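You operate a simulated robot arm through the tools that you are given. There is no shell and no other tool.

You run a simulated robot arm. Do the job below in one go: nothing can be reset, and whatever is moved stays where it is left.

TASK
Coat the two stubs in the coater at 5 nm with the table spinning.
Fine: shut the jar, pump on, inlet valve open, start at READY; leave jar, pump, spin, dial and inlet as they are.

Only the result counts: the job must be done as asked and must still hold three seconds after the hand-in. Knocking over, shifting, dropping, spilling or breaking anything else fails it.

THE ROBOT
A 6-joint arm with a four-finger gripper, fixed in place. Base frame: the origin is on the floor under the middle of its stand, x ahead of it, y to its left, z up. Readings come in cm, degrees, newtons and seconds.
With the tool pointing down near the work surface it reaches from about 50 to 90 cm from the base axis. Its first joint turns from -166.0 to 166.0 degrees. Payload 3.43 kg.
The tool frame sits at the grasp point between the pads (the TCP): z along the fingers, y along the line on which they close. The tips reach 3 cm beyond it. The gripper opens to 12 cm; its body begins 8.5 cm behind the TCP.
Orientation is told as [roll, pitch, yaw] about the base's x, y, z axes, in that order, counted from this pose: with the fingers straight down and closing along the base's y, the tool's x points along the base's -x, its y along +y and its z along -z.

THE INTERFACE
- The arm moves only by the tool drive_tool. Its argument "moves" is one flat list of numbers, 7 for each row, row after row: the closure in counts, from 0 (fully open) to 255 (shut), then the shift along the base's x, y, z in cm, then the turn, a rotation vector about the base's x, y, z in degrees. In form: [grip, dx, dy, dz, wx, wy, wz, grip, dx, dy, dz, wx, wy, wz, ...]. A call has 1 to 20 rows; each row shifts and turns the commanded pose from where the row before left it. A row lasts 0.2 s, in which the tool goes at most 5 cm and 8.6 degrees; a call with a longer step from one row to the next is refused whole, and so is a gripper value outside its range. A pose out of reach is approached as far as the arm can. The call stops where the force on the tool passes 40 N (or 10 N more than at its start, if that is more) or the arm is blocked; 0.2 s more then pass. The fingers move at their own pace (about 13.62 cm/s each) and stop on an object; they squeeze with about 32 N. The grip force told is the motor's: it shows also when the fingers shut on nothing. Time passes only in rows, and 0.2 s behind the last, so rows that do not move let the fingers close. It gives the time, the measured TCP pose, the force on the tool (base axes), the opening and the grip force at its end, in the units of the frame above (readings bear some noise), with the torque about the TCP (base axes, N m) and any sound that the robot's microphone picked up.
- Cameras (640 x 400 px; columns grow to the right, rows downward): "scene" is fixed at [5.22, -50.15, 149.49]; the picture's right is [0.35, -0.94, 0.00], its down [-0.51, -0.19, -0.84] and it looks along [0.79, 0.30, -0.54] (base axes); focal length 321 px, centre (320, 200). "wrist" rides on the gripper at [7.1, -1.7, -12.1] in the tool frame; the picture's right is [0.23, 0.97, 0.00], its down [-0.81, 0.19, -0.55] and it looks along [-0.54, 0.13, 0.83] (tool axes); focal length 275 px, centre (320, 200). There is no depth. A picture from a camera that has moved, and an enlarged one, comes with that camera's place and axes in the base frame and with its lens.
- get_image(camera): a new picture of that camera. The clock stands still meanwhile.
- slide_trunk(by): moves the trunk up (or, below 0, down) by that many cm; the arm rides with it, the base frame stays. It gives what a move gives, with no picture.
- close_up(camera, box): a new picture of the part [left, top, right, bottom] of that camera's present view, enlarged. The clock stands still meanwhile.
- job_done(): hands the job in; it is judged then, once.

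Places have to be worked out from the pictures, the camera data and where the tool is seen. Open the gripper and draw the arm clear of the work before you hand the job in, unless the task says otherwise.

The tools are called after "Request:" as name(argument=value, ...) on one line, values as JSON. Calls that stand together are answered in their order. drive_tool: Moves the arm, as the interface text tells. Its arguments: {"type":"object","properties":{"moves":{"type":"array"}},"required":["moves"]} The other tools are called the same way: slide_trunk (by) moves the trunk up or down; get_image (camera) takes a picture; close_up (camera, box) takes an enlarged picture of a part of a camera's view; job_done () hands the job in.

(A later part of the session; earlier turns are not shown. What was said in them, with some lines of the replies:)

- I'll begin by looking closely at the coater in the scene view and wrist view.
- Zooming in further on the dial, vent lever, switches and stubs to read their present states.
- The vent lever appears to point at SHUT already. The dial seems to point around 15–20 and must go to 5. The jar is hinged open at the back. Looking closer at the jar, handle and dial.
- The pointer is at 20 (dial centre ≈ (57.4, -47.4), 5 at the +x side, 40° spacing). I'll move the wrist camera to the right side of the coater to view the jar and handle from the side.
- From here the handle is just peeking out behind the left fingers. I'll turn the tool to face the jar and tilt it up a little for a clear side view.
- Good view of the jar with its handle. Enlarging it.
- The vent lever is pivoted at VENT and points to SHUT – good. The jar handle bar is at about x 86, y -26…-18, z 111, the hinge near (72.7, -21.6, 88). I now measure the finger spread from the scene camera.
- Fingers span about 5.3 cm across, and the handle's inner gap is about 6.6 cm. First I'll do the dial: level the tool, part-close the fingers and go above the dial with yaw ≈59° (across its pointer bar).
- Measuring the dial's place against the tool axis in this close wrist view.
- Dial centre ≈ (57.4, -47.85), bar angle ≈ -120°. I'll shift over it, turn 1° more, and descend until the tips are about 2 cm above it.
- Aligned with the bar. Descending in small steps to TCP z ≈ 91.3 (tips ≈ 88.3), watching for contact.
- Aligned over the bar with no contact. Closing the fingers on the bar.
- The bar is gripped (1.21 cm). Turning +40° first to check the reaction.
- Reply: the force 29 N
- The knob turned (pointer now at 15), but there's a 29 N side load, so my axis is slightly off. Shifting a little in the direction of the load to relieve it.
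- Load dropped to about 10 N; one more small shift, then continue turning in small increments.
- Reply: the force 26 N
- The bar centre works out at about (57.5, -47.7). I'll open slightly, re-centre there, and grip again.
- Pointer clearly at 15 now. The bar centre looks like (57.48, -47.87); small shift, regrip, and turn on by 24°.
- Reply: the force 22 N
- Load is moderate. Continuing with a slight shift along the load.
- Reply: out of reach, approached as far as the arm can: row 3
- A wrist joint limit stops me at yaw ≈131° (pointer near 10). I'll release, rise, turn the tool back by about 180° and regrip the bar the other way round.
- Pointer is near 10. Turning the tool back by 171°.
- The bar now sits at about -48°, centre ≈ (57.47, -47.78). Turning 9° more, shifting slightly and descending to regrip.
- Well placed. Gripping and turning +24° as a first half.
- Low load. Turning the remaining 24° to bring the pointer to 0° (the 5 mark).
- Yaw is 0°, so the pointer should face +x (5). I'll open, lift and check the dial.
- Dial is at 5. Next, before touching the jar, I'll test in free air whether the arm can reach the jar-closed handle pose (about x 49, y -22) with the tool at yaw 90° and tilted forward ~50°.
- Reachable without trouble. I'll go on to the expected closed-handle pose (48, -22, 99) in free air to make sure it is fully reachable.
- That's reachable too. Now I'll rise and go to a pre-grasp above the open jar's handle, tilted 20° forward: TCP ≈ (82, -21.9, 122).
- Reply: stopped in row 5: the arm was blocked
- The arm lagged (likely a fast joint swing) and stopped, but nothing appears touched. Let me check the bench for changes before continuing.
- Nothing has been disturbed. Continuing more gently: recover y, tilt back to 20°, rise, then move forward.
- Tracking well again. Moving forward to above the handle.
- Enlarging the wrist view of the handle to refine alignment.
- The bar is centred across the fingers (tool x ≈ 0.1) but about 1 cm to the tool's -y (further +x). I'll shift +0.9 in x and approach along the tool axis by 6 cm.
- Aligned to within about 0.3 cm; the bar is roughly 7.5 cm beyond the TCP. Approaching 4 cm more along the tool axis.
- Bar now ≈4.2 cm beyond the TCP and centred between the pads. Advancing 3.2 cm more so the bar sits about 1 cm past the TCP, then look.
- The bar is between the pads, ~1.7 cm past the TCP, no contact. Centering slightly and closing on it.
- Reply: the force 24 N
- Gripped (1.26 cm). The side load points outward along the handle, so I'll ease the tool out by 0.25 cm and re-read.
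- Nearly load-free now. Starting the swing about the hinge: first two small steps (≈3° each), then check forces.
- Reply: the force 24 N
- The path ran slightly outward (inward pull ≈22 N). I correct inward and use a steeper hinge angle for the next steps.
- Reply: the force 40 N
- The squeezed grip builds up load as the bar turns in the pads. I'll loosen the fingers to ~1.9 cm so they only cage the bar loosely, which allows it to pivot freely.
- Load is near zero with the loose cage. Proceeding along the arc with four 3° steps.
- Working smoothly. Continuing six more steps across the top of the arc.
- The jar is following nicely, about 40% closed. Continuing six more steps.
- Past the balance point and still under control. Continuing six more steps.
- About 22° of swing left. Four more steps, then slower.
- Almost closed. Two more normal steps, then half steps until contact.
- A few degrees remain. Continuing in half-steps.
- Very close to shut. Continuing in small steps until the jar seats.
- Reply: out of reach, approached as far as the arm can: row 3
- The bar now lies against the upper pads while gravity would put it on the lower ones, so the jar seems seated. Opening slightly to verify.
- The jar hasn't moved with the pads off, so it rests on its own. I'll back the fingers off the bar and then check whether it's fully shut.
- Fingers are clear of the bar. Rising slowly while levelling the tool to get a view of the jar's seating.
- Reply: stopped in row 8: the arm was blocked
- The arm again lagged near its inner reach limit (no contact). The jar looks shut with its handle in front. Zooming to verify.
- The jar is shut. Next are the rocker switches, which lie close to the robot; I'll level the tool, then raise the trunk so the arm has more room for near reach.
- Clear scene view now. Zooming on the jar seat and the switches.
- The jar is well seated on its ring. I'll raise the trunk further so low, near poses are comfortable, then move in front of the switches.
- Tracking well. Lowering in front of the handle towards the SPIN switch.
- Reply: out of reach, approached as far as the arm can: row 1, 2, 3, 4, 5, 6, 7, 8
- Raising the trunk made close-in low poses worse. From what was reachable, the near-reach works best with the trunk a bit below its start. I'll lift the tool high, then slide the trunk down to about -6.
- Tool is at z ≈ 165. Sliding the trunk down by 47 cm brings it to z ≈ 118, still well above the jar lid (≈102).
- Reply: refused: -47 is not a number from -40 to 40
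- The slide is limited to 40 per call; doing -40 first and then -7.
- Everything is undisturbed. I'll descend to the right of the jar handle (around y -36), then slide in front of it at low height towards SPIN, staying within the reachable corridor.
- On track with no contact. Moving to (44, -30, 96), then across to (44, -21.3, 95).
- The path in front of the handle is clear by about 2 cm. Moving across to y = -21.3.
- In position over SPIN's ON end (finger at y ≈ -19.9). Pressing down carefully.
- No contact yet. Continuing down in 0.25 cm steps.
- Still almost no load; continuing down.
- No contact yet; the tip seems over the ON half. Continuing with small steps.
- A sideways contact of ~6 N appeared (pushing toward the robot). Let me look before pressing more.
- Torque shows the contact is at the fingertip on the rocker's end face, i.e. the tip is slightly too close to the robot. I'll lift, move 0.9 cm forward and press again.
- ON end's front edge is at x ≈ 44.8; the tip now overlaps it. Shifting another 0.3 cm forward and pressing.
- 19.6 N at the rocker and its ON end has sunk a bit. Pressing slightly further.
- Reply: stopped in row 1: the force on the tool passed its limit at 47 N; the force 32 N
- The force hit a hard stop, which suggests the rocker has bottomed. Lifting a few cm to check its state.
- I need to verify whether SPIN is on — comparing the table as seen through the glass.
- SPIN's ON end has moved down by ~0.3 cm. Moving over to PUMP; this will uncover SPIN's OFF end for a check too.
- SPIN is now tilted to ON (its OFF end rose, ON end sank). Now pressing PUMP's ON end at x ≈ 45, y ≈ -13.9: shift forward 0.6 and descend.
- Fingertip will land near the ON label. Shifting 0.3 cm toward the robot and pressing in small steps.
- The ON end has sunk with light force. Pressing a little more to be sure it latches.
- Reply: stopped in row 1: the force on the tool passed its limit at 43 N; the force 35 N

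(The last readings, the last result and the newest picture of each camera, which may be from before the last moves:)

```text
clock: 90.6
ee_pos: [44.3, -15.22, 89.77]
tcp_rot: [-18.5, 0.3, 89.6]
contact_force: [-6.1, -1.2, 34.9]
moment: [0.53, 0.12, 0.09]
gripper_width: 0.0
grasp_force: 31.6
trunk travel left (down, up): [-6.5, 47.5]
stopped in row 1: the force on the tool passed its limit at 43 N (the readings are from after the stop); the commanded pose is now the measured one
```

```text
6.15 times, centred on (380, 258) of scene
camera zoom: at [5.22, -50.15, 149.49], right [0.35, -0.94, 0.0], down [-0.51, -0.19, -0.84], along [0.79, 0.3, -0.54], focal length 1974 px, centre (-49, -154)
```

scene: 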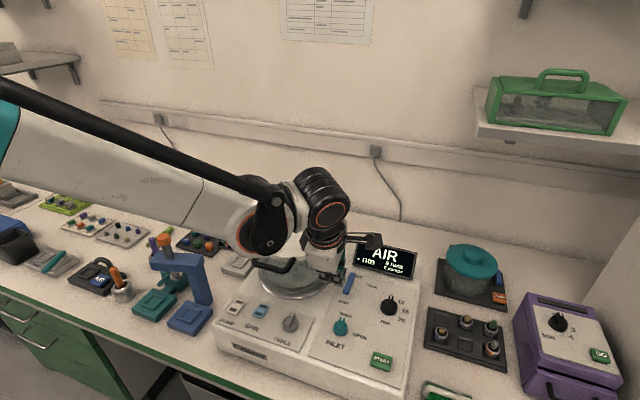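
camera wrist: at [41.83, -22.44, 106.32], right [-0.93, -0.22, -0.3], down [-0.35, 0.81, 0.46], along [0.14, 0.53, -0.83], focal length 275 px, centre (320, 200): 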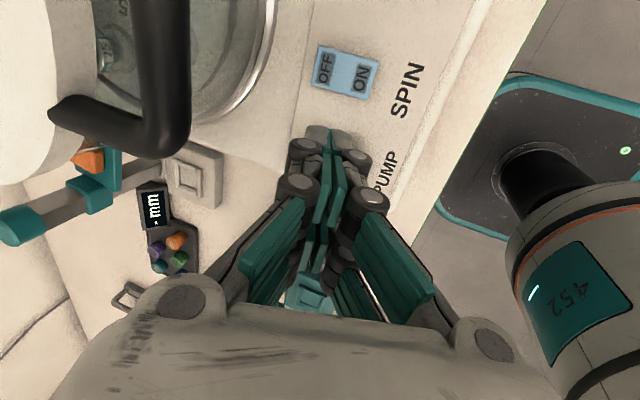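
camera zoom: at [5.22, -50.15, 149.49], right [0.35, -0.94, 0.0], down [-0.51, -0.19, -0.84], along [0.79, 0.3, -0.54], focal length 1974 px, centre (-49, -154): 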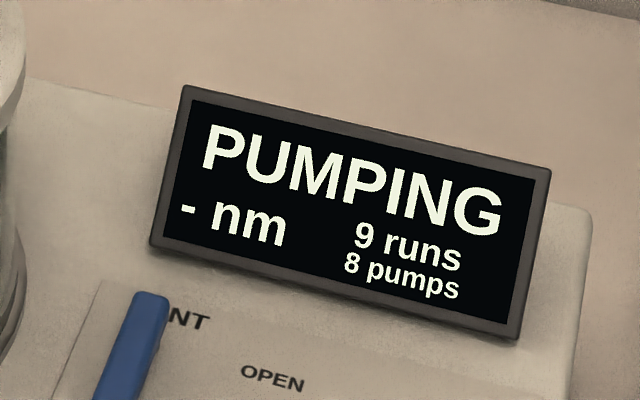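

The display now reads PUMPING (8 pumps left). Lifting off and backing out along the same path in front of the handle.

Request:
drive_tool(moves=[255, 0, 0, 0.6, 0, 0, 0, 255, -0.2, 0, 1.4, 0, 0, 0, 255, -0.2, 0, 1.5, 0, 0, 0, 255, 0, 0, 1.2, 0, 0, 0, 255, 0, -1.5, 0.2, 0, 0, 0, 255, 0, -1.8, 0.2, 0, 0, 0, 255, 0, -1.8, 0.2, 0, 0, 0, 255, 0, -1.8, 0.2, 0, 0, 0, 255, 0, -1.8, 0.2, 0, 0, 0, 255, 0, -1.8, 0.2, 0, 0, 0, 255, 0, -1.8, 0.2, 0, 0, 0, 255, 0, -1.8, 0.2, 0, 0, 0, 255, 0.5, -1.5, 0.5, 0, 0, 0, 255, 1, -1.5, 1, 0, 0, 0, 255, 1, -1.5, 1, 0, 0, 0])

Request:
get_image(camera="scene")

Request:
close_up(camera="scene", box=[205, 220, 425, 350])

```text
clock: 93.8
ee_pos: [46.61, -33.92, 98.41]
tcp_rot: [-18.5, 0.2, 89.6]
contact_force: [-0.7, 0.2, 0.0]
moment: [-0.01, -0.01, 0.01]
gripper_width: 0.0
grasp_force: 31.9
trunk travel left (down, up): [-6.5, 47.5]
```

```text
taken
```

scene: 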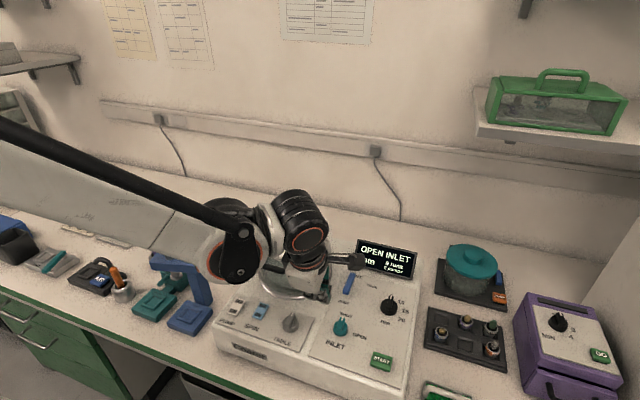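

```text
2.91 times, centred on (315, 285) of scene
camera zoom: at [5.22, -50.15, 149.49], right [0.35, -0.94, 0.0], down [-0.51, -0.19, -0.84], along [0.79, 0.3, -0.54], focal length 933 px, centre (334, -47)
```

zoom: 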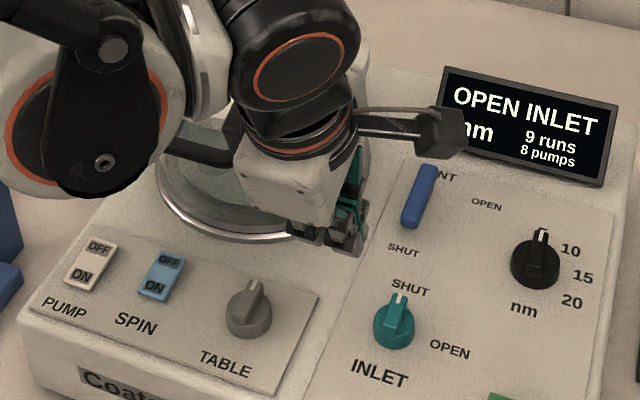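

The display asks "OPEN INLET". I'll go above the inlet knob (≈(48, -38.85)), level the tool and turn it to yaw 0 so that the pads straddle the knob's bar.

Request:
drive_tool(moves=[255, 0.2, -1, 2, 0, 4, 0, 220, 0.3, -1, 2, 0, 5, 0, 190, 0.3, -1, 2, 0, 5, 0, 170, 0.3, -1, 1.5, 0, 4.5, 0, 170, 0.2, -0.6, 0, 0, 0, -8.2, 170, 0.1, -0.3, 0, 0, 0, -8.2, 170, 0, 0, 0, 0, 0, -8.2, 170, 0, 0, 0, 0, 0, -8.2, 170, 0, 0, 0, 0, 0, -8.2, 170, 0, 0, 0, 0, 0, -8.2, 170, 0, 0, 0, 0, 0, -8.2, 170, 0, 0, 0, 0, 0, -8.2, 170, 0, 0, 0, 0, 0, -8.2, 170, 0, 0, 0, 0, 0, -8.2, 170, 0, 0, 0, 0, 0, -7.6, 170, 0, 0, 0, 0, 0, 0])

Request:
get_image(camera="wrist")

Request:
close_up(camera="scene", box=[300, 220, 430, 370])

```text
clock: 97.2
ee_pos: [47.92, -38.7, 106.05]
tcp_rot: [0.1, 0.2, 0.1]
contact_force: [0.0, -0.6, 0.2]
moment: [-0.01, -0.01, -0.01]
gripper_width: 4.01
grasp_force: 0.1
trunk travel left (down, up): [-6.5, 47.5]
```

```text
taken
camera wrist: at [40.84, -40.44, 118.19], right [-0.23, 0.97, 0.0], down [0.81, 0.19, 0.55], along [0.53, 0.13, -0.84], focal length 275 px, centre (320, 200)
```

wrist: 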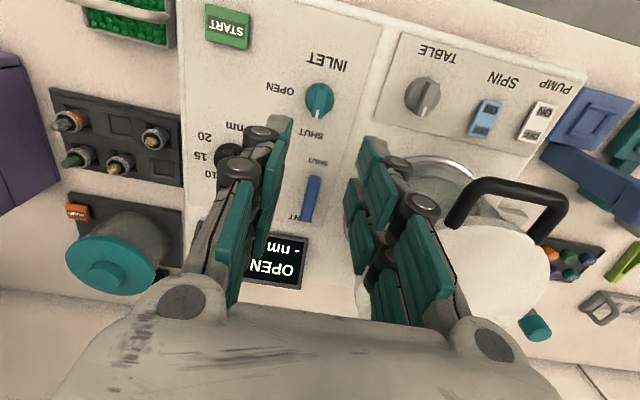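

```text
2.67 times, centred on (365, 295) of scene
camera zoom: at [5.22, -50.15, 149.49], right [0.35, -0.94, 0.0], down [-0.51, -0.19, -0.84], along [0.79, 0.3, -0.54], focal length 855 px, centre (200, -53)
```

zoom: 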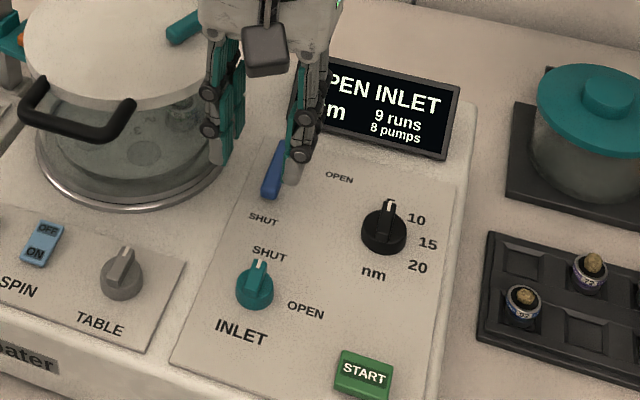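

Well aligned. Zooming on the knob to refine.

Request:
close_up(camera="wrist", box=[280, 60, 360, 130])

```text
5.71 times, centred on (320, 95) of wrist
camera zoom: at [40.84, -40.44, 118.19], right [-0.23, 0.97, 0.0], down [0.81, 0.19, 0.55], along [0.53, 0.13, -0.84], focal length 1573 px, centre (320, 800)
```

zoom: 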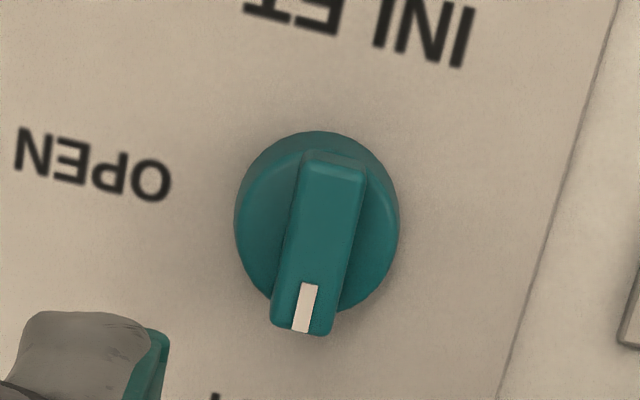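

Aligned within 0.1 cm. Descending to z ≈ 91.3 (same height as worked on the dial).

Request:
drive_tool(moves=[170, 0, 0, -3.5, 0, 0, 0, 170, 0, 0, -3.5, 0, 0, 0, 170, 0, 0, -3.5, 0, 0, 0, 170, 0, 0, -2.5, 0, 0, 0, 170, 0, 0, -1.0, 0, 0, 0, 170, 0, 0, -0.6, 0, 0, 0, 170, 0, 0, 0, 0, 0, 0])

Request:
close_up(camera="wrist", box=[240, 100, 400, 230])

```text
clock: 98.8
ee_pos: [47.95, -38.85, 91.31]
tcp_rot: [0.2, 0.3, 0.0]
contact_force: [-0.2, 0.4, -0.7]
moment: [-0.03, -0.02, 0.03]
gripper_width: 4.01
grasp_force: 0.1
trunk travel left (down, up): [-6.5, 47.5]
```

```text
3.08 times, centred on (320, 165) of wrist
camera zoom: at [40.84, -40.44, 103.44], right [-0.23, 0.97, 0.0], down [0.81, 0.19, 0.55], along [0.53, 0.13, -0.84], focal length 847 px, centre (320, 308)
```

zoom: 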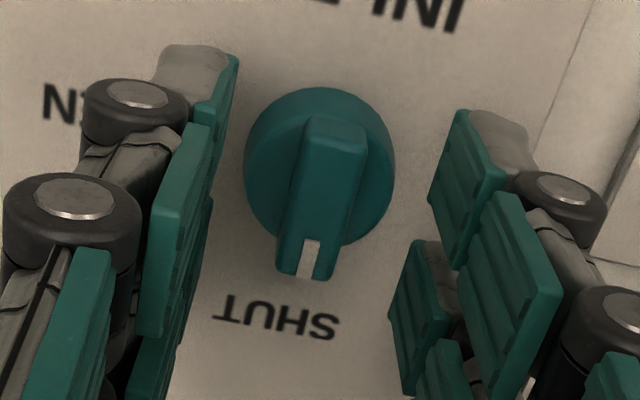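

Centred on the bar. Gripping, then turning −40° as a first part.

Request:
drive_tool(moves=[210, 0, 0, 0, 0, 0, 0, 255, 0, 0, 0, 0, 0, 0, 255, 0, 0, 0, 0, 0, 0, 255, 0, 0, 0, 0, 0, 0, 255, 0, 0, 0, 0, 0, -8, 255, 0, 0, 0, 0, 0, -8, 255, 0, 0, 0, 0, 0, -8, 255, 0, 0, 0, 0, 0, -8, 255, 0, 0, 0, 0, 0, -8])

```text
clock: 100.8
ee_pos: [47.88, -38.64, 91.29]
tcp_rot: [0.1, 0.5, -40.0]
contact_force: [-7.6, 13.7, -34.6]
moment: [0.39, 0.27, 0.02]
gripper_width: 1.21
grasp_force: 44.7
trunk travel left (down, up): [-6.5, 47.5]
```

Load is mainly a downward pull from the grip. Relieving it by easing down 0.2 cm and slightly sideways.

Request:
drive_tool(moves=[255, -0.08, 0.12, -0.2, 0, 0, 0, 255, 0, 0, 0, 0, 0, 0])

Request:
close_up(camera="scene", box=[310, 240, 420, 350])

```text
clock: 101.4
ee_pos: [48.05, -38.63, 91.45]
tcp_rot: [0.1, 0.1, -40.0]
contact_force: [11.7, -5.1, 24.7]
moment: [0.6, 0.58, 0.03]
gripper_width: 1.2
grasp_force: 44.7
trunk travel left (down, up): [-6.5, 47.5]
```

```text
3.64 times, centred on (365, 295) of scene
camera zoom: at [5.22, -50.15, 149.49], right [0.35, -0.94, 0.0], down [-0.51, -0.19, -0.84], along [0.79, 0.3, -0.54], focal length 1166 px, centre (156, -146)
```

zoom: 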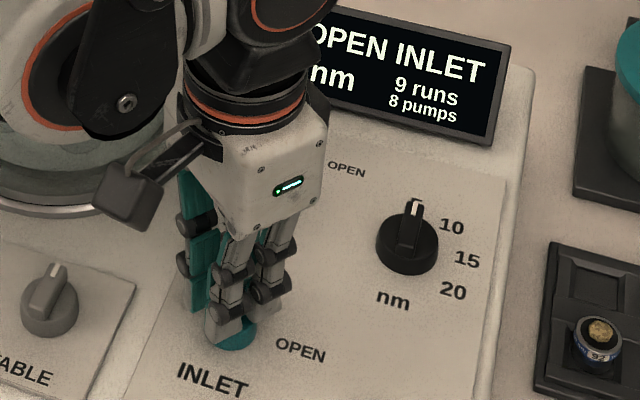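

Slight overshoot; easing up 0.08 cm and continuing to turn.

Request:
drive_tool(moves=[255, 0.04, -0.05, 0.08, 0, 0, 0, 255, 0, 0, 0, 0, 0, -8, 255, 0, 0, 0, 0, 0, -8])

```text
clock: 102.2
ee_pos: [47.98, -38.62, 91.38]
tcp_rot: [0.1, 0.2, -56.1]
contact_force: [18.5, -3.4, 24.3]
moment: [-1.0, -1.14, 0.0]
gripper_width: 1.21
grasp_force: 45.2
trunk travel left (down, up): [-6.5, 47.5]
```

Easing along the load and turning further.

Request:
drive_tool(moves=[255, 0.1, 0, 0.07, 0, 0, 0, 255, 0, 0, 0, 0, 0, -8, 255, 0, 0, 0, 0, 0, -8])

```text
clock: 103.0
ee_pos: [47.97, -38.69, 91.25]
tcp_rot: [0.0, 0.4, -72.2]
contact_force: [2.3, 8.8, -7.6]
moment: [-0.48, -0.25, 0.02]
gripper_width: 1.21
grasp_force: 45.1
trunk travel left (down, up): [-6.5, 47.5]
```

Low load. Turning the last 18°.

Request:
drive_tool(moves=[255, 0, 0.03, 0, 0, 0, -8, 255, 0, 0, 0, 0, 0, -8, 255, 0, 0, 0, 0, 0, -2, 255, 0, 0, 0, 0, 0, 0])

Request:
close_up(camera="scene", box=[310, 225, 430, 350])

```text
clock: 104.0
ee_pos: [47.9, -38.7, 91.39]
tcp_rot: [0.1, 0.4, -90.1]
contact_force: [-6.9, 9.6, -18.5]
moment: [1.35, 0.19, 0.04]
gripper_width: 1.19
grasp_force: 45.0
trunk travel left (down, up): [-6.5, 47.5]
```

```text
3.20 times, centred on (370, 288) of scene
camera zoom: at [5.22, -50.15, 149.49], right [0.35, -0.94, 0.0], down [-0.51, -0.19, -0.84], along [0.79, 0.3, -0.54], focal length 1026 px, centre (160, -80)
```

zoom: 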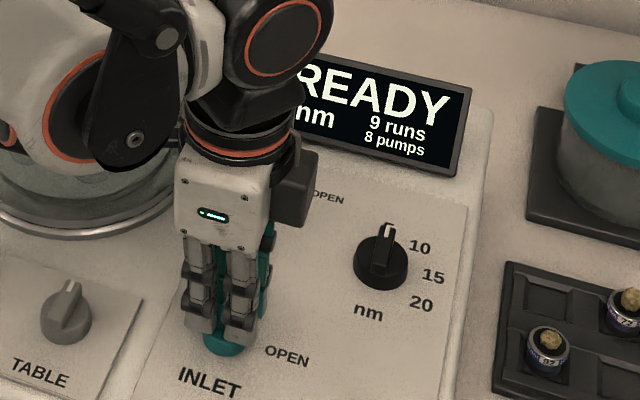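

READY. Releasing the knob and lifting, then checking the inlet pointer and whether the table is turning.

Request:
drive_tool(moves=[190, 0, 0, 0, 0, 0, 0, 185, 0, 0, 0, 0, 0, 0, 185, 0, 0, 2, 0, 0, 0, 185, 0, 0, 4, 0, 0, 0, 185, 0, -1, 4, 0, 0, 0, 185, 0, -2, 2, 0, 0, 0])

Request:
get_image(camera="wrist")

Request:
close_up(camera="scene", box=[250, 225, 430, 350])

```text
clock: 105.4
ee_pos: [47.93, -41.42, 103.43]
tcp_rot: [0.0, 0.2, -90.1]
contact_force: [0.5, 0.2, 0.2]
moment: [0.01, -0.01, 0.02]
gripper_width: 3.28
grasp_force: 0.1
trunk travel left (down, up): [-6.5, 47.5]
```

```text
taken
camera wrist: at [46.23, -34.37, 115.55], right [0.97, 0.23, 0.0], down [0.19, -0.81, 0.55], along [0.13, -0.53, -0.84], focal length 275 px, centre (320, 200)
```

wrist: 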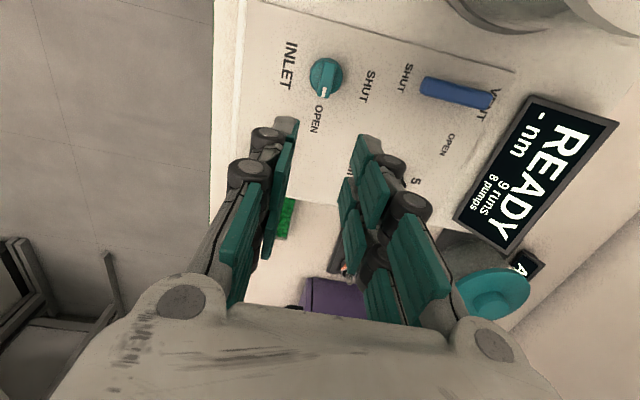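

```text
3.20 times, centred on (340, 288) of scene
camera zoom: at [5.22, -50.15, 149.49], right [0.35, -0.94, 0.0], down [-0.51, -0.19, -0.84], along [0.79, 0.3, -0.54], focal length 1026 px, centre (256, -80)
```

zoom: 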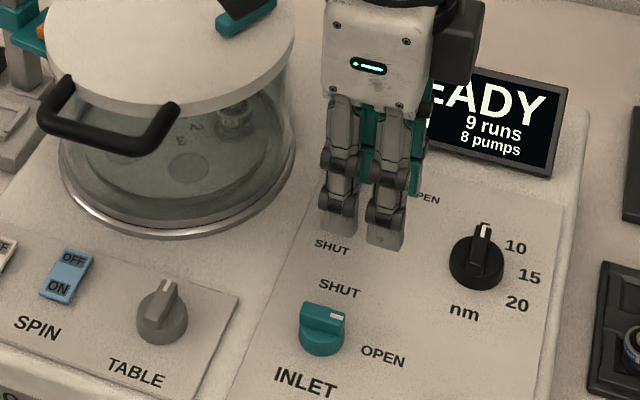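

Inlet is at OPEN and the display shows READY. The table isn't visibly turning yet, so I'll compare the SPIN and PUMP rockers closely before starting.

Request:
close_up(camera="scene", box=[215, 290, 285, 330])

Request:
close_up(camera="scene", box=[255, 230, 345, 300])

```text
9.14 times, centred on (250, 310) of scene
camera zoom: at [5.22, -50.15, 149.49], right [0.35, -0.94, 0.0], down [-0.51, -0.19, -0.84], along [0.79, 0.3, -0.54], focal length 2933 px, centre (960, -806)
```

zoom: 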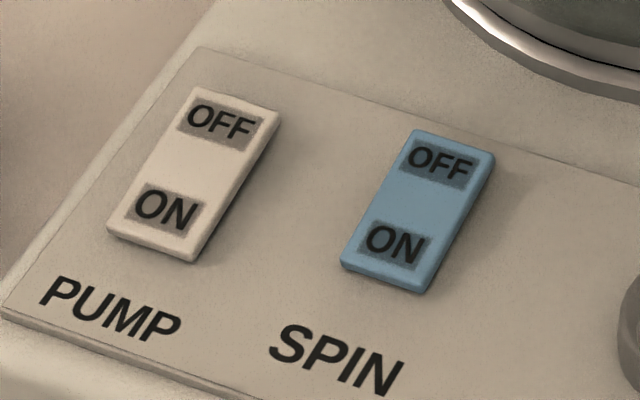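

```text
5.71 times, centred on (300, 265) of scene
camera zoom: at [5.22, -50.15, 149.49], right [0.35, -0.94, 0.0], down [-0.51, -0.19, -0.84], along [0.79, 0.3, -0.54], focal length 1833 px, centre (434, -171)
```

zoom: 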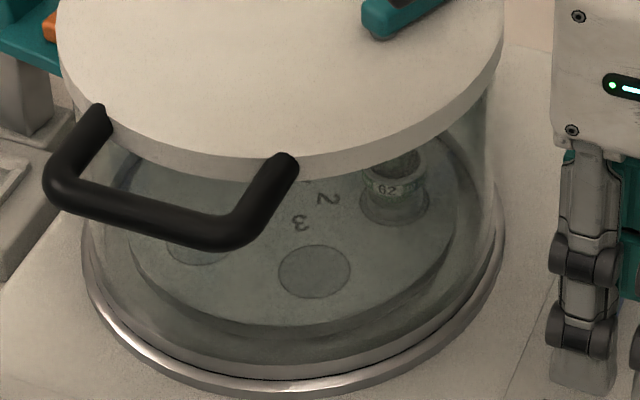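

Both rockers show the same ON tilt, so SPIN is on. Now to START at ≈(43.5, -48.5): closing the fingers and moving above it.

Request:
drive_tool(moves=[255, -1.1, -1.7, 0, 0, 0, 0, 255, -1.1, -1.8, 0, 0, 0, 0, 255, -1.1, -1.8, -1, 0, 0, 0, 255, -1.1, -1.8, -2, 0, 0, 0, 255, 0, 0, -2.4, 0, 0, 0, 255, 0, 0, 0, 0, 0, 0])

Request:
get_image(camera="wrist")

Request:
close_up(camera="scene", box=[320, 270, 450, 390])

```text
clock: 106.8
ee_pos: [43.43, -48.75, 97.96]
tcp_rot: [0.1, 0.3, -90.0]
contact_force: [-0.1, 0.3, -0.6]
moment: [0.03, 0.01, 0.01]
gripper_width: 0.0
grasp_force: 32.0
trunk travel left (down, up): [-6.5, 47.5]
```

```text
taken
camera wrist: at [41.69, -41.69, 110.12], right [0.97, 0.23, 0.0], down [0.19, -0.81, 0.55], along [0.13, -0.53, -0.84], focal length 275 px, centre (320, 200)
```

wrist: 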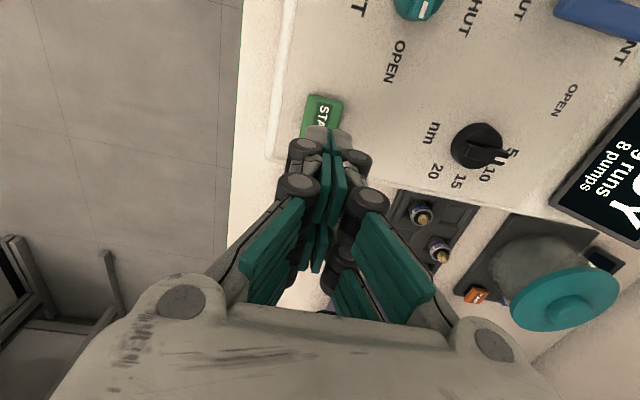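

```text
3.33 times, centred on (385, 330) of scene
camera zoom: at [5.22, -50.15, 149.49], right [0.35, -0.94, 0.0], down [-0.51, -0.19, -0.84], along [0.79, 0.3, -0.54], focal length 1069 px, centre (103, -233)
```

zoom: 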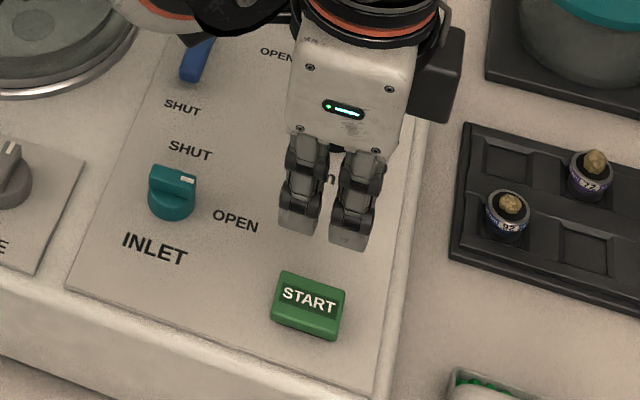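

START is nearly under the tool (about 0.4 cm toward +y). Adjusting and descending to just above it.

Request:
drive_tool(moves=[255, 0.1, 0.4, -2.5, 0, 0, 0, 255, 0, 0, -2.5, 0, 0, 0, 255, 0, 0, -1, 0, 0, 0, 255, 0, 0, -0.4, 0, 0, 0])

Request:
close_up(camera="scene", box=[335, 300, 425, 390])

```text
clock: 107.8
ee_pos: [43.7, -48.34, 91.7]
tcp_rot: [0.1, 0.3, -90.0]
contact_force: [1.1, 0.6, -0.6]
moment: [0.01, 0.0, 0.02]
gripper_width: 0.0
grasp_force: 31.8
trunk travel left (down, up): [-6.5, 47.5]
```

```text
4.44 times, centred on (380, 345) of scene
camera zoom: at [5.22, -50.15, 149.49], right [0.35, -0.94, 0.0], down [-0.51, -0.19, -0.84], along [0.79, 0.3, -0.54], focal length 1426 px, centre (53, -444)
```

zoom: 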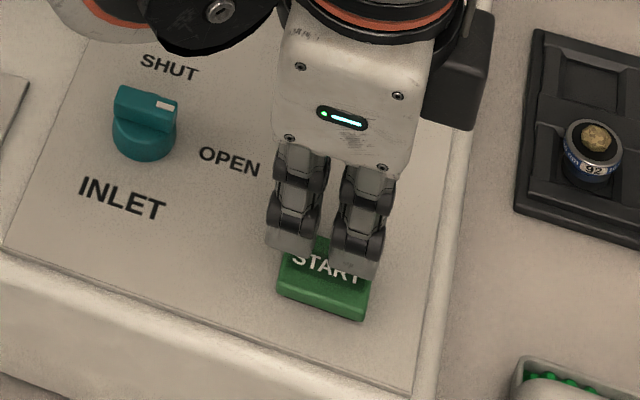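

Tips are just above START. Pressing in small steps.

Request:
drive_tool(moves=[255, 0, 0, -0.3, 0, 0, 0, 255, 0, 0, -0.3, 0, 0, 0, 255, 0, 0, -0.2, 0, 0, 0])

Request:
close_up(camera="scene", box=[335, 225, 425, 290])

```text
clock: 108.6
ee_pos: [43.53, -48.36, 90.8]
tcp_rot: [0.2, 0.3, -90.0]
contact_force: [-0.6, 0.3, -0.1]
moment: [0.01, -0.01, -0.01]
gripper_width: 0.0
grasp_force: 31.5
trunk travel left (down, up): [-6.5, 47.5]
```

```text
6.15 times, centred on (380, 258) of scene
camera zoom: at [5.22, -50.15, 149.49], right [0.35, -0.94, 0.0], down [-0.51, -0.19, -0.84], along [0.79, 0.3, -0.54], focal length 1974 px, centre (-49, -154)
```

zoom: 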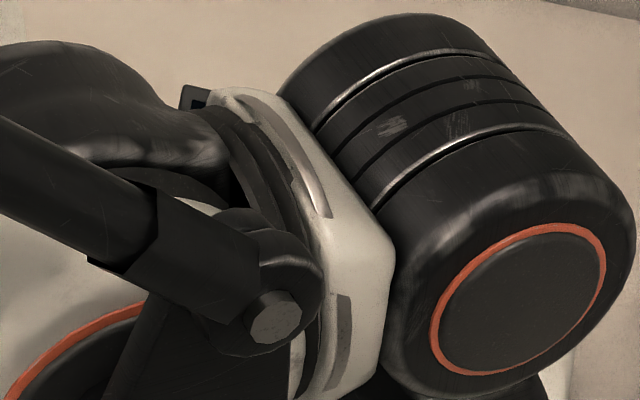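

No contact yet. Continuing in 0.2 cm steps.

Request:
drive_tool(moves=[255, 0, 0, -0.2, 0, 0, 0, 255, 0, 0, -0.2, 0, 0, 0])

Request:
get_image(camera="wrist")

```text
clock: 109.2
ee_pos: [43.81, -48.44, 90.39]
tcp_rot: [0.1, 0.3, -90.0]
contact_force: [-0.2, -0.1, -0.2]
moment: [-0.03, -0.01, -0.01]
gripper_width: 0.61
grasp_force: 34.5
trunk travel left (down, up): [-6.5, 47.5]
```

```text
taken
camera wrist: at [41.97, -41.32, 102.53], right [0.97, 0.23, 0.0], down [0.19, -0.81, 0.55], along [0.13, -0.53, -0.84], focal length 275 px, centre (320, 200)
```

wrist: 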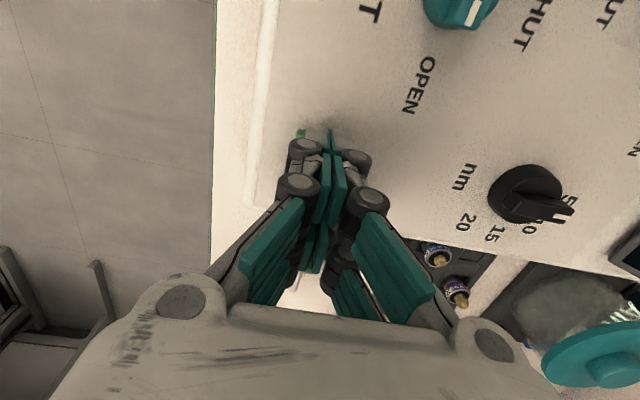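

The opening reading changed to 0.61 — something may be touching the tips. Looking closer.

Request:
close_up(camera="scene", box=[350, 310, 420, 380])

Request:
close_up(camera="wrist", box=[260, 100, 400, 210])

```text
5.71 times, centred on (385, 345) of scene
camera zoom: at [5.22, -50.15, 149.49], right [0.35, -0.94, 0.0], down [-0.51, -0.19, -0.84], along [0.79, 0.3, -0.54], focal length 1833 px, centre (-51, -629)
```

zoom: 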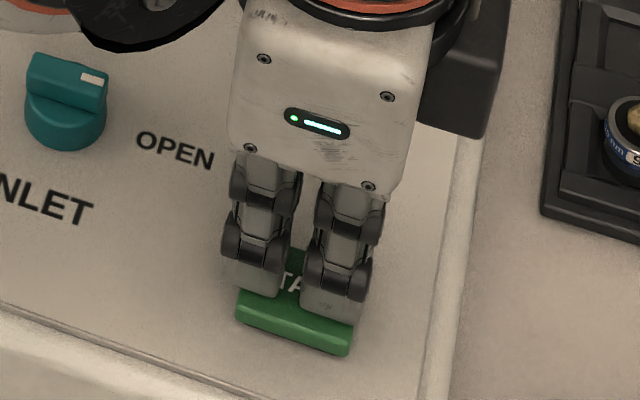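

```text
3.64 times, centred on (330, 155) of wrist
camera zoom: at [41.97, -41.32, 102.53], right [0.97, 0.23, 0.0], down [0.19, -0.81, 0.55], along [0.13, -0.53, -0.84], focal length 1001 px, centre (284, 364)
```

zoom: 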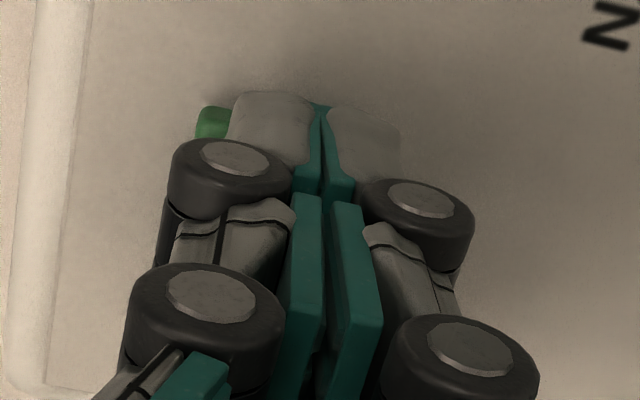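

The tips are over the START cap and visually closed. Pressing further.

Request:
drive_tool(moves=[255, -0.2, 0, -0.15, 0, 0, 0, 255, 0, 0, -0.2, 0, 0, 0])

```text
clock: 109.8
ee_pos: [43.52, -48.45, 90.11]
tcp_rot: [0.0, 0.3, -89.9]
contact_force: [2.4, 0.2, 3.2]
moment: [-0.07, -0.02, 0.05]
gripper_width: 0.6
grasp_force: 33.4
trunk travel left (down, up): [-6.5, 47.5]
heard: click
```

Heard a click — START was pressed. Lifting straight up and moving aside to read the display.

Request:
drive_tool(moves=[255, 0, 0, 1.5, 0, 0, 0, 255, 0, 0, 3, 0, 0, 0, 255, 0, 0, 4, 0, 0, 0, 255, 0, 0, 4, 0, 0, 0])

Request:
get_image(camera="wrist")

Request:
get_image(camera="scene")

```text
clock: 110.8
ee_pos: [43.55, -48.58, 102.79]
tcp_rot: [0.1, 0.3, -90.0]
contact_force: [0.3, -0.3, 0.5]
moment: [0.01, 0.05, 0.01]
gripper_width: 0.0
grasp_force: 33.2
trunk travel left (down, up): [-6.5, 47.5]
```

```text
taken
camera wrist: at [41.75, -41.44, 114.95], right [0.97, 0.23, 0.0], down [0.19, -0.81, 0.55], along [0.13, -0.53, -0.84], focal length 275 px, centre (320, 200)
```

wrist: 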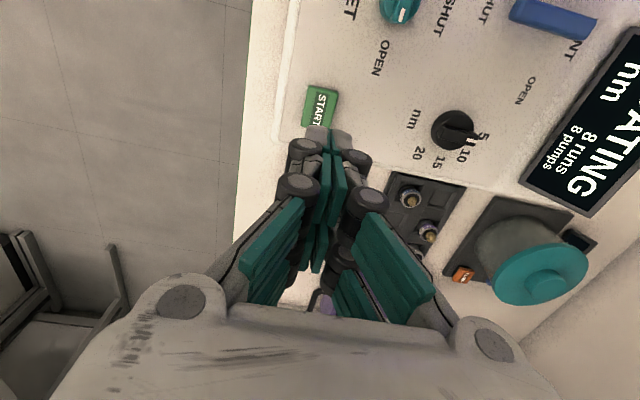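

```text
taken
```

scene: 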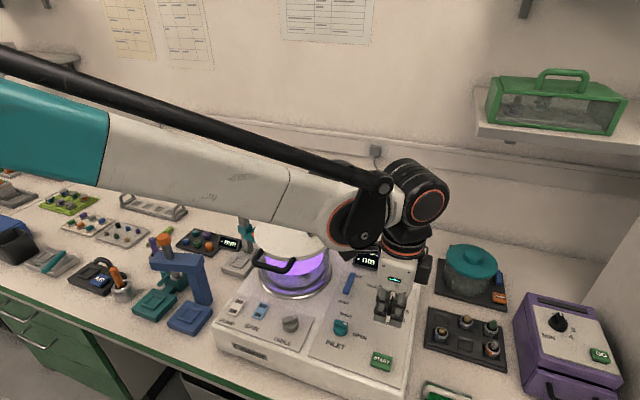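

COATING is running with the plasma glow (8 runs left). Checking the jar interior for the table spinning.

Request:
close_up(camera="scene", box=[245, 225, 345, 305])

Request:
drive_tool(moves=[255, 0, -1, 1, 0, 0, 0, 230, 0, -1, 1, 0, 0, 0])

Request:
close_up(camera="scene", box=[245, 225, 345, 305])

Request:
close_up(camera="wrist", box=[500, 20, 640, 220])

```text
5.00 times, centred on (295, 265) of scene
camera zoom: at [5.22, -50.15, 149.49], right [0.35, -0.94, 0.0], down [-0.51, -0.19, -0.84], along [0.79, 0.3, -0.54], focal length 1604 px, centre (445, -125)
```

zoom: 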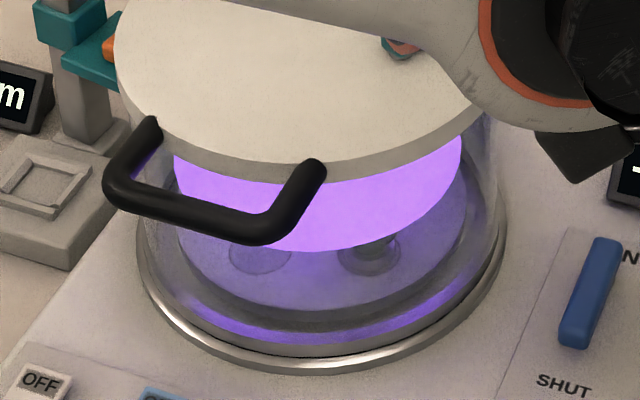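

```text
clock: 111.4
ee_pos: [43.49, -50.51, 104.82]
tcp_rot: [0.1, 0.3, -89.9]
contact_force: [-0.3, 0.0, 0.1]
moment: [0.05, -0.02, -0.02]
gripper_width: 1.19
grasp_force: 0.0
trunk travel left (down, up): [-6.5, 47.5]
```

```text
5.00 times, centred on (295, 265) of scene
camera zoom: at [5.22, -50.15, 149.49], right [0.35, -0.94, 0.0], down [-0.51, -0.19, -0.84], along [0.79, 0.3, -0.54], focal length 1604 px, centre (445, -125)
```

zoom: 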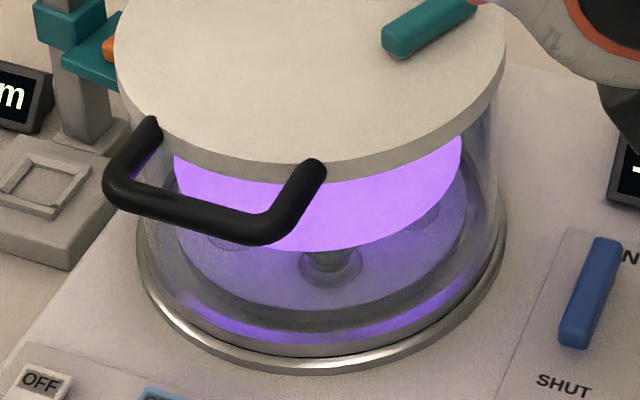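

```text
2.00 times, centred on (570, 120) of wrist
camera zoom: at [41.69, -43.47, 116.82], right [0.97, 0.23, 0.0], down [0.19, -0.81, 0.55], along [0.13, -0.53, -0.84], focal length 551 px, centre (-180, 360)
```

zoom: 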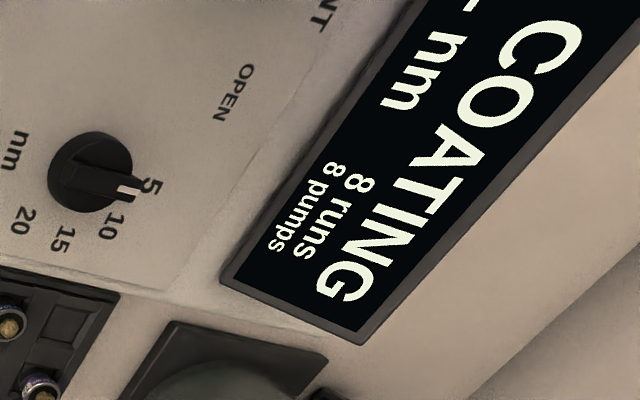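

The table is spinning during coating (the stub has moved round). I'll open the gripper, draw the arm away, and let the run finish.

Request:
drive_tool(moves=[150, 0, -1, 2.5, 0, 0, 0, 80, 0, -1, 2.5, 0, 0, 0, 0, 0, -1, 2.5, 0, 0, 0, 0, 0, -1, 2.5, 0, 0, 0, 0, 0, -1, 2.5, 0, 0, 0, 0, 0, 0, 2.5, 0, 0, 0, 0, 0, 0, 2.5, 0, 0, 0, 0, 0, 0, 2.5, 0, 0, 0, 0, 0, 0, 0, 0, 0, 0, 0, 0, 0, 0, 0, 0, 0, 0, 0, 0, 0, 0, 0, 0])

Request:
get_image(camera="scene")

Request:
get_image(camera="wrist")

```text
clock: 113.8
ee_pos: [43.61, -55.3, 124.62]
tcp_rot: [0.2, 0.3, -90.0]
contact_force: [-0.2, -0.1, -0.8]
moment: [-0.01, -0.03, -0.01]
gripper_width: 11.99
grasp_force: 0.0
trunk travel left (down, up): [-6.5, 47.5]
```

```text
taken
```

scene: 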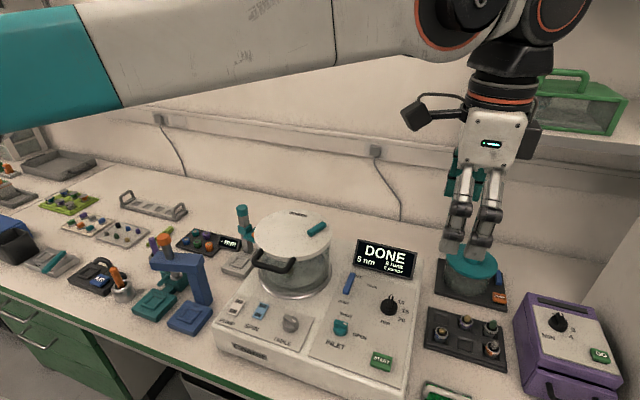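

```text
taken
camera wrist: at [41.79, -48.37, 136.78], right [0.97, 0.23, 0.0], down [0.19, -0.81, 0.55], along [0.13, -0.53, -0.84], focal length 275 px, centre (320, 200)
```

wrist: 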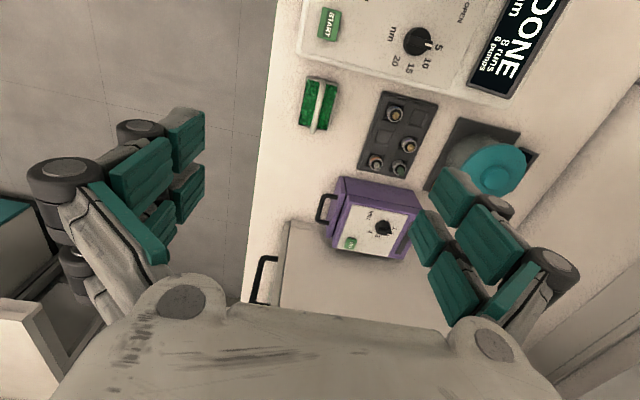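

DONE, 5 nm. A final close look at the coater and the bench before handing in.

Request:
close_up(camera="scene", box=[205, 200, 435, 390])

Request:
close_up(camera="scene", box=[0, 180, 330, 386])

Request:
close_up(camera="scene", box=[335, 230, 425, 290])

```text
2.11 times, centred on (320, 295) of scene
camera zoom: at [5.22, -50.15, 149.49], right [0.35, -0.94, 0.0], down [-0.51, -0.19, -0.84], along [0.79, 0.3, -0.54], focal length 675 px, centre (320, 0)
```

zoom: 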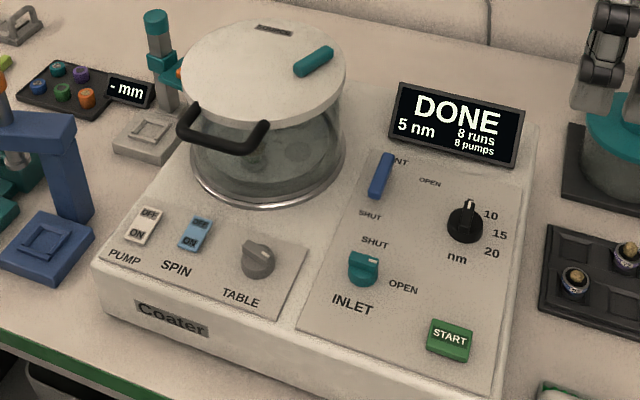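

```text
1.94 times, centred on (165, 283) of scene
camera zoom: at [5.22, -50.15, 149.49], right [0.35, -0.94, 0.0], down [-0.51, -0.19, -0.84], along [0.79, 0.3, -0.54], focal length 622 px, centre (621, 39)
```

zoom: 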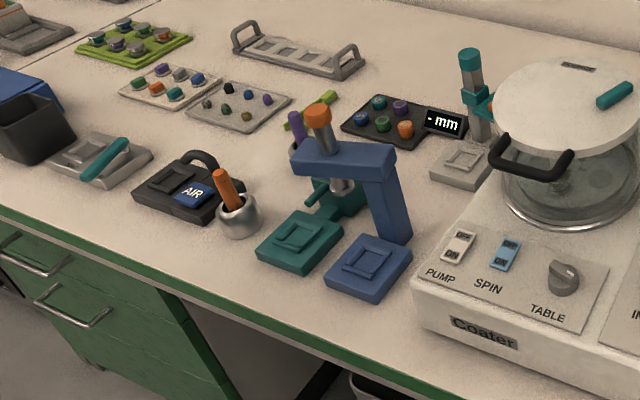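

```text
6.67 times, centred on (380, 260) of scene
camera zoom: at [5.22, -50.15, 149.49], right [0.35, -0.94, 0.0], down [-0.51, -0.19, -0.84], along [0.79, 0.3, -0.54], focal length 2138 px, centre (-80, -200)
```

zoom: 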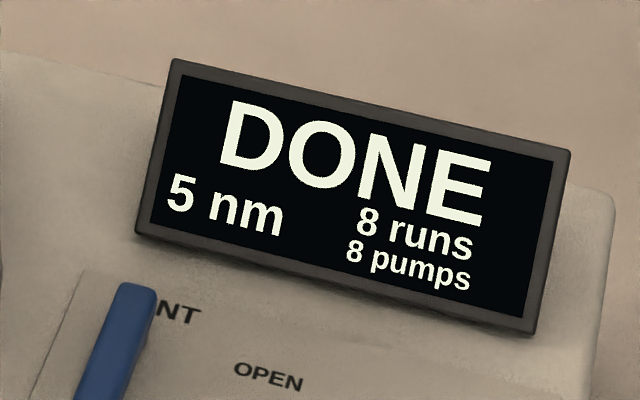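

The display shows DONE at 5 nm. The jar is shut, PUMP and SPIN are on, the dial is at 5 and the inlet is open. Nothing else on the bench has moved, the gripper is open and the arm is clear, so I'm handing in.

Request:
job_done()

```text
The job is handed in.
```

I coated both stubs at 5 nm with the table spinning. The coater's display read DONE, 5 nm when I handed the job in.

- **Run:** I set the dial to 5, shut the jar, switched SPIN and PUMP on, opened the inlet valve, and pressed START at READY. It took one run and one pump-down, leaving 8 of each. The table was turning during the coating; I saw a stub change position under the glow.
- **Left as asked:** the jar is shut, PUMP and SPIN are on, the dial is at 5 and the inlet is open. I did not touch the vent lever; it was already at SHUT.
- **TABLE knob:** it now points a different way than at the start. I did not touch it; it seems to turn with the table.
- **Arm stops:** the arm stopped twice partway through a move while working close to its base. Both times the tool's force reading was near zero. In the last pictures nothing else on the bench looked moved.

The gripper is open and the arm is clear of the bench.
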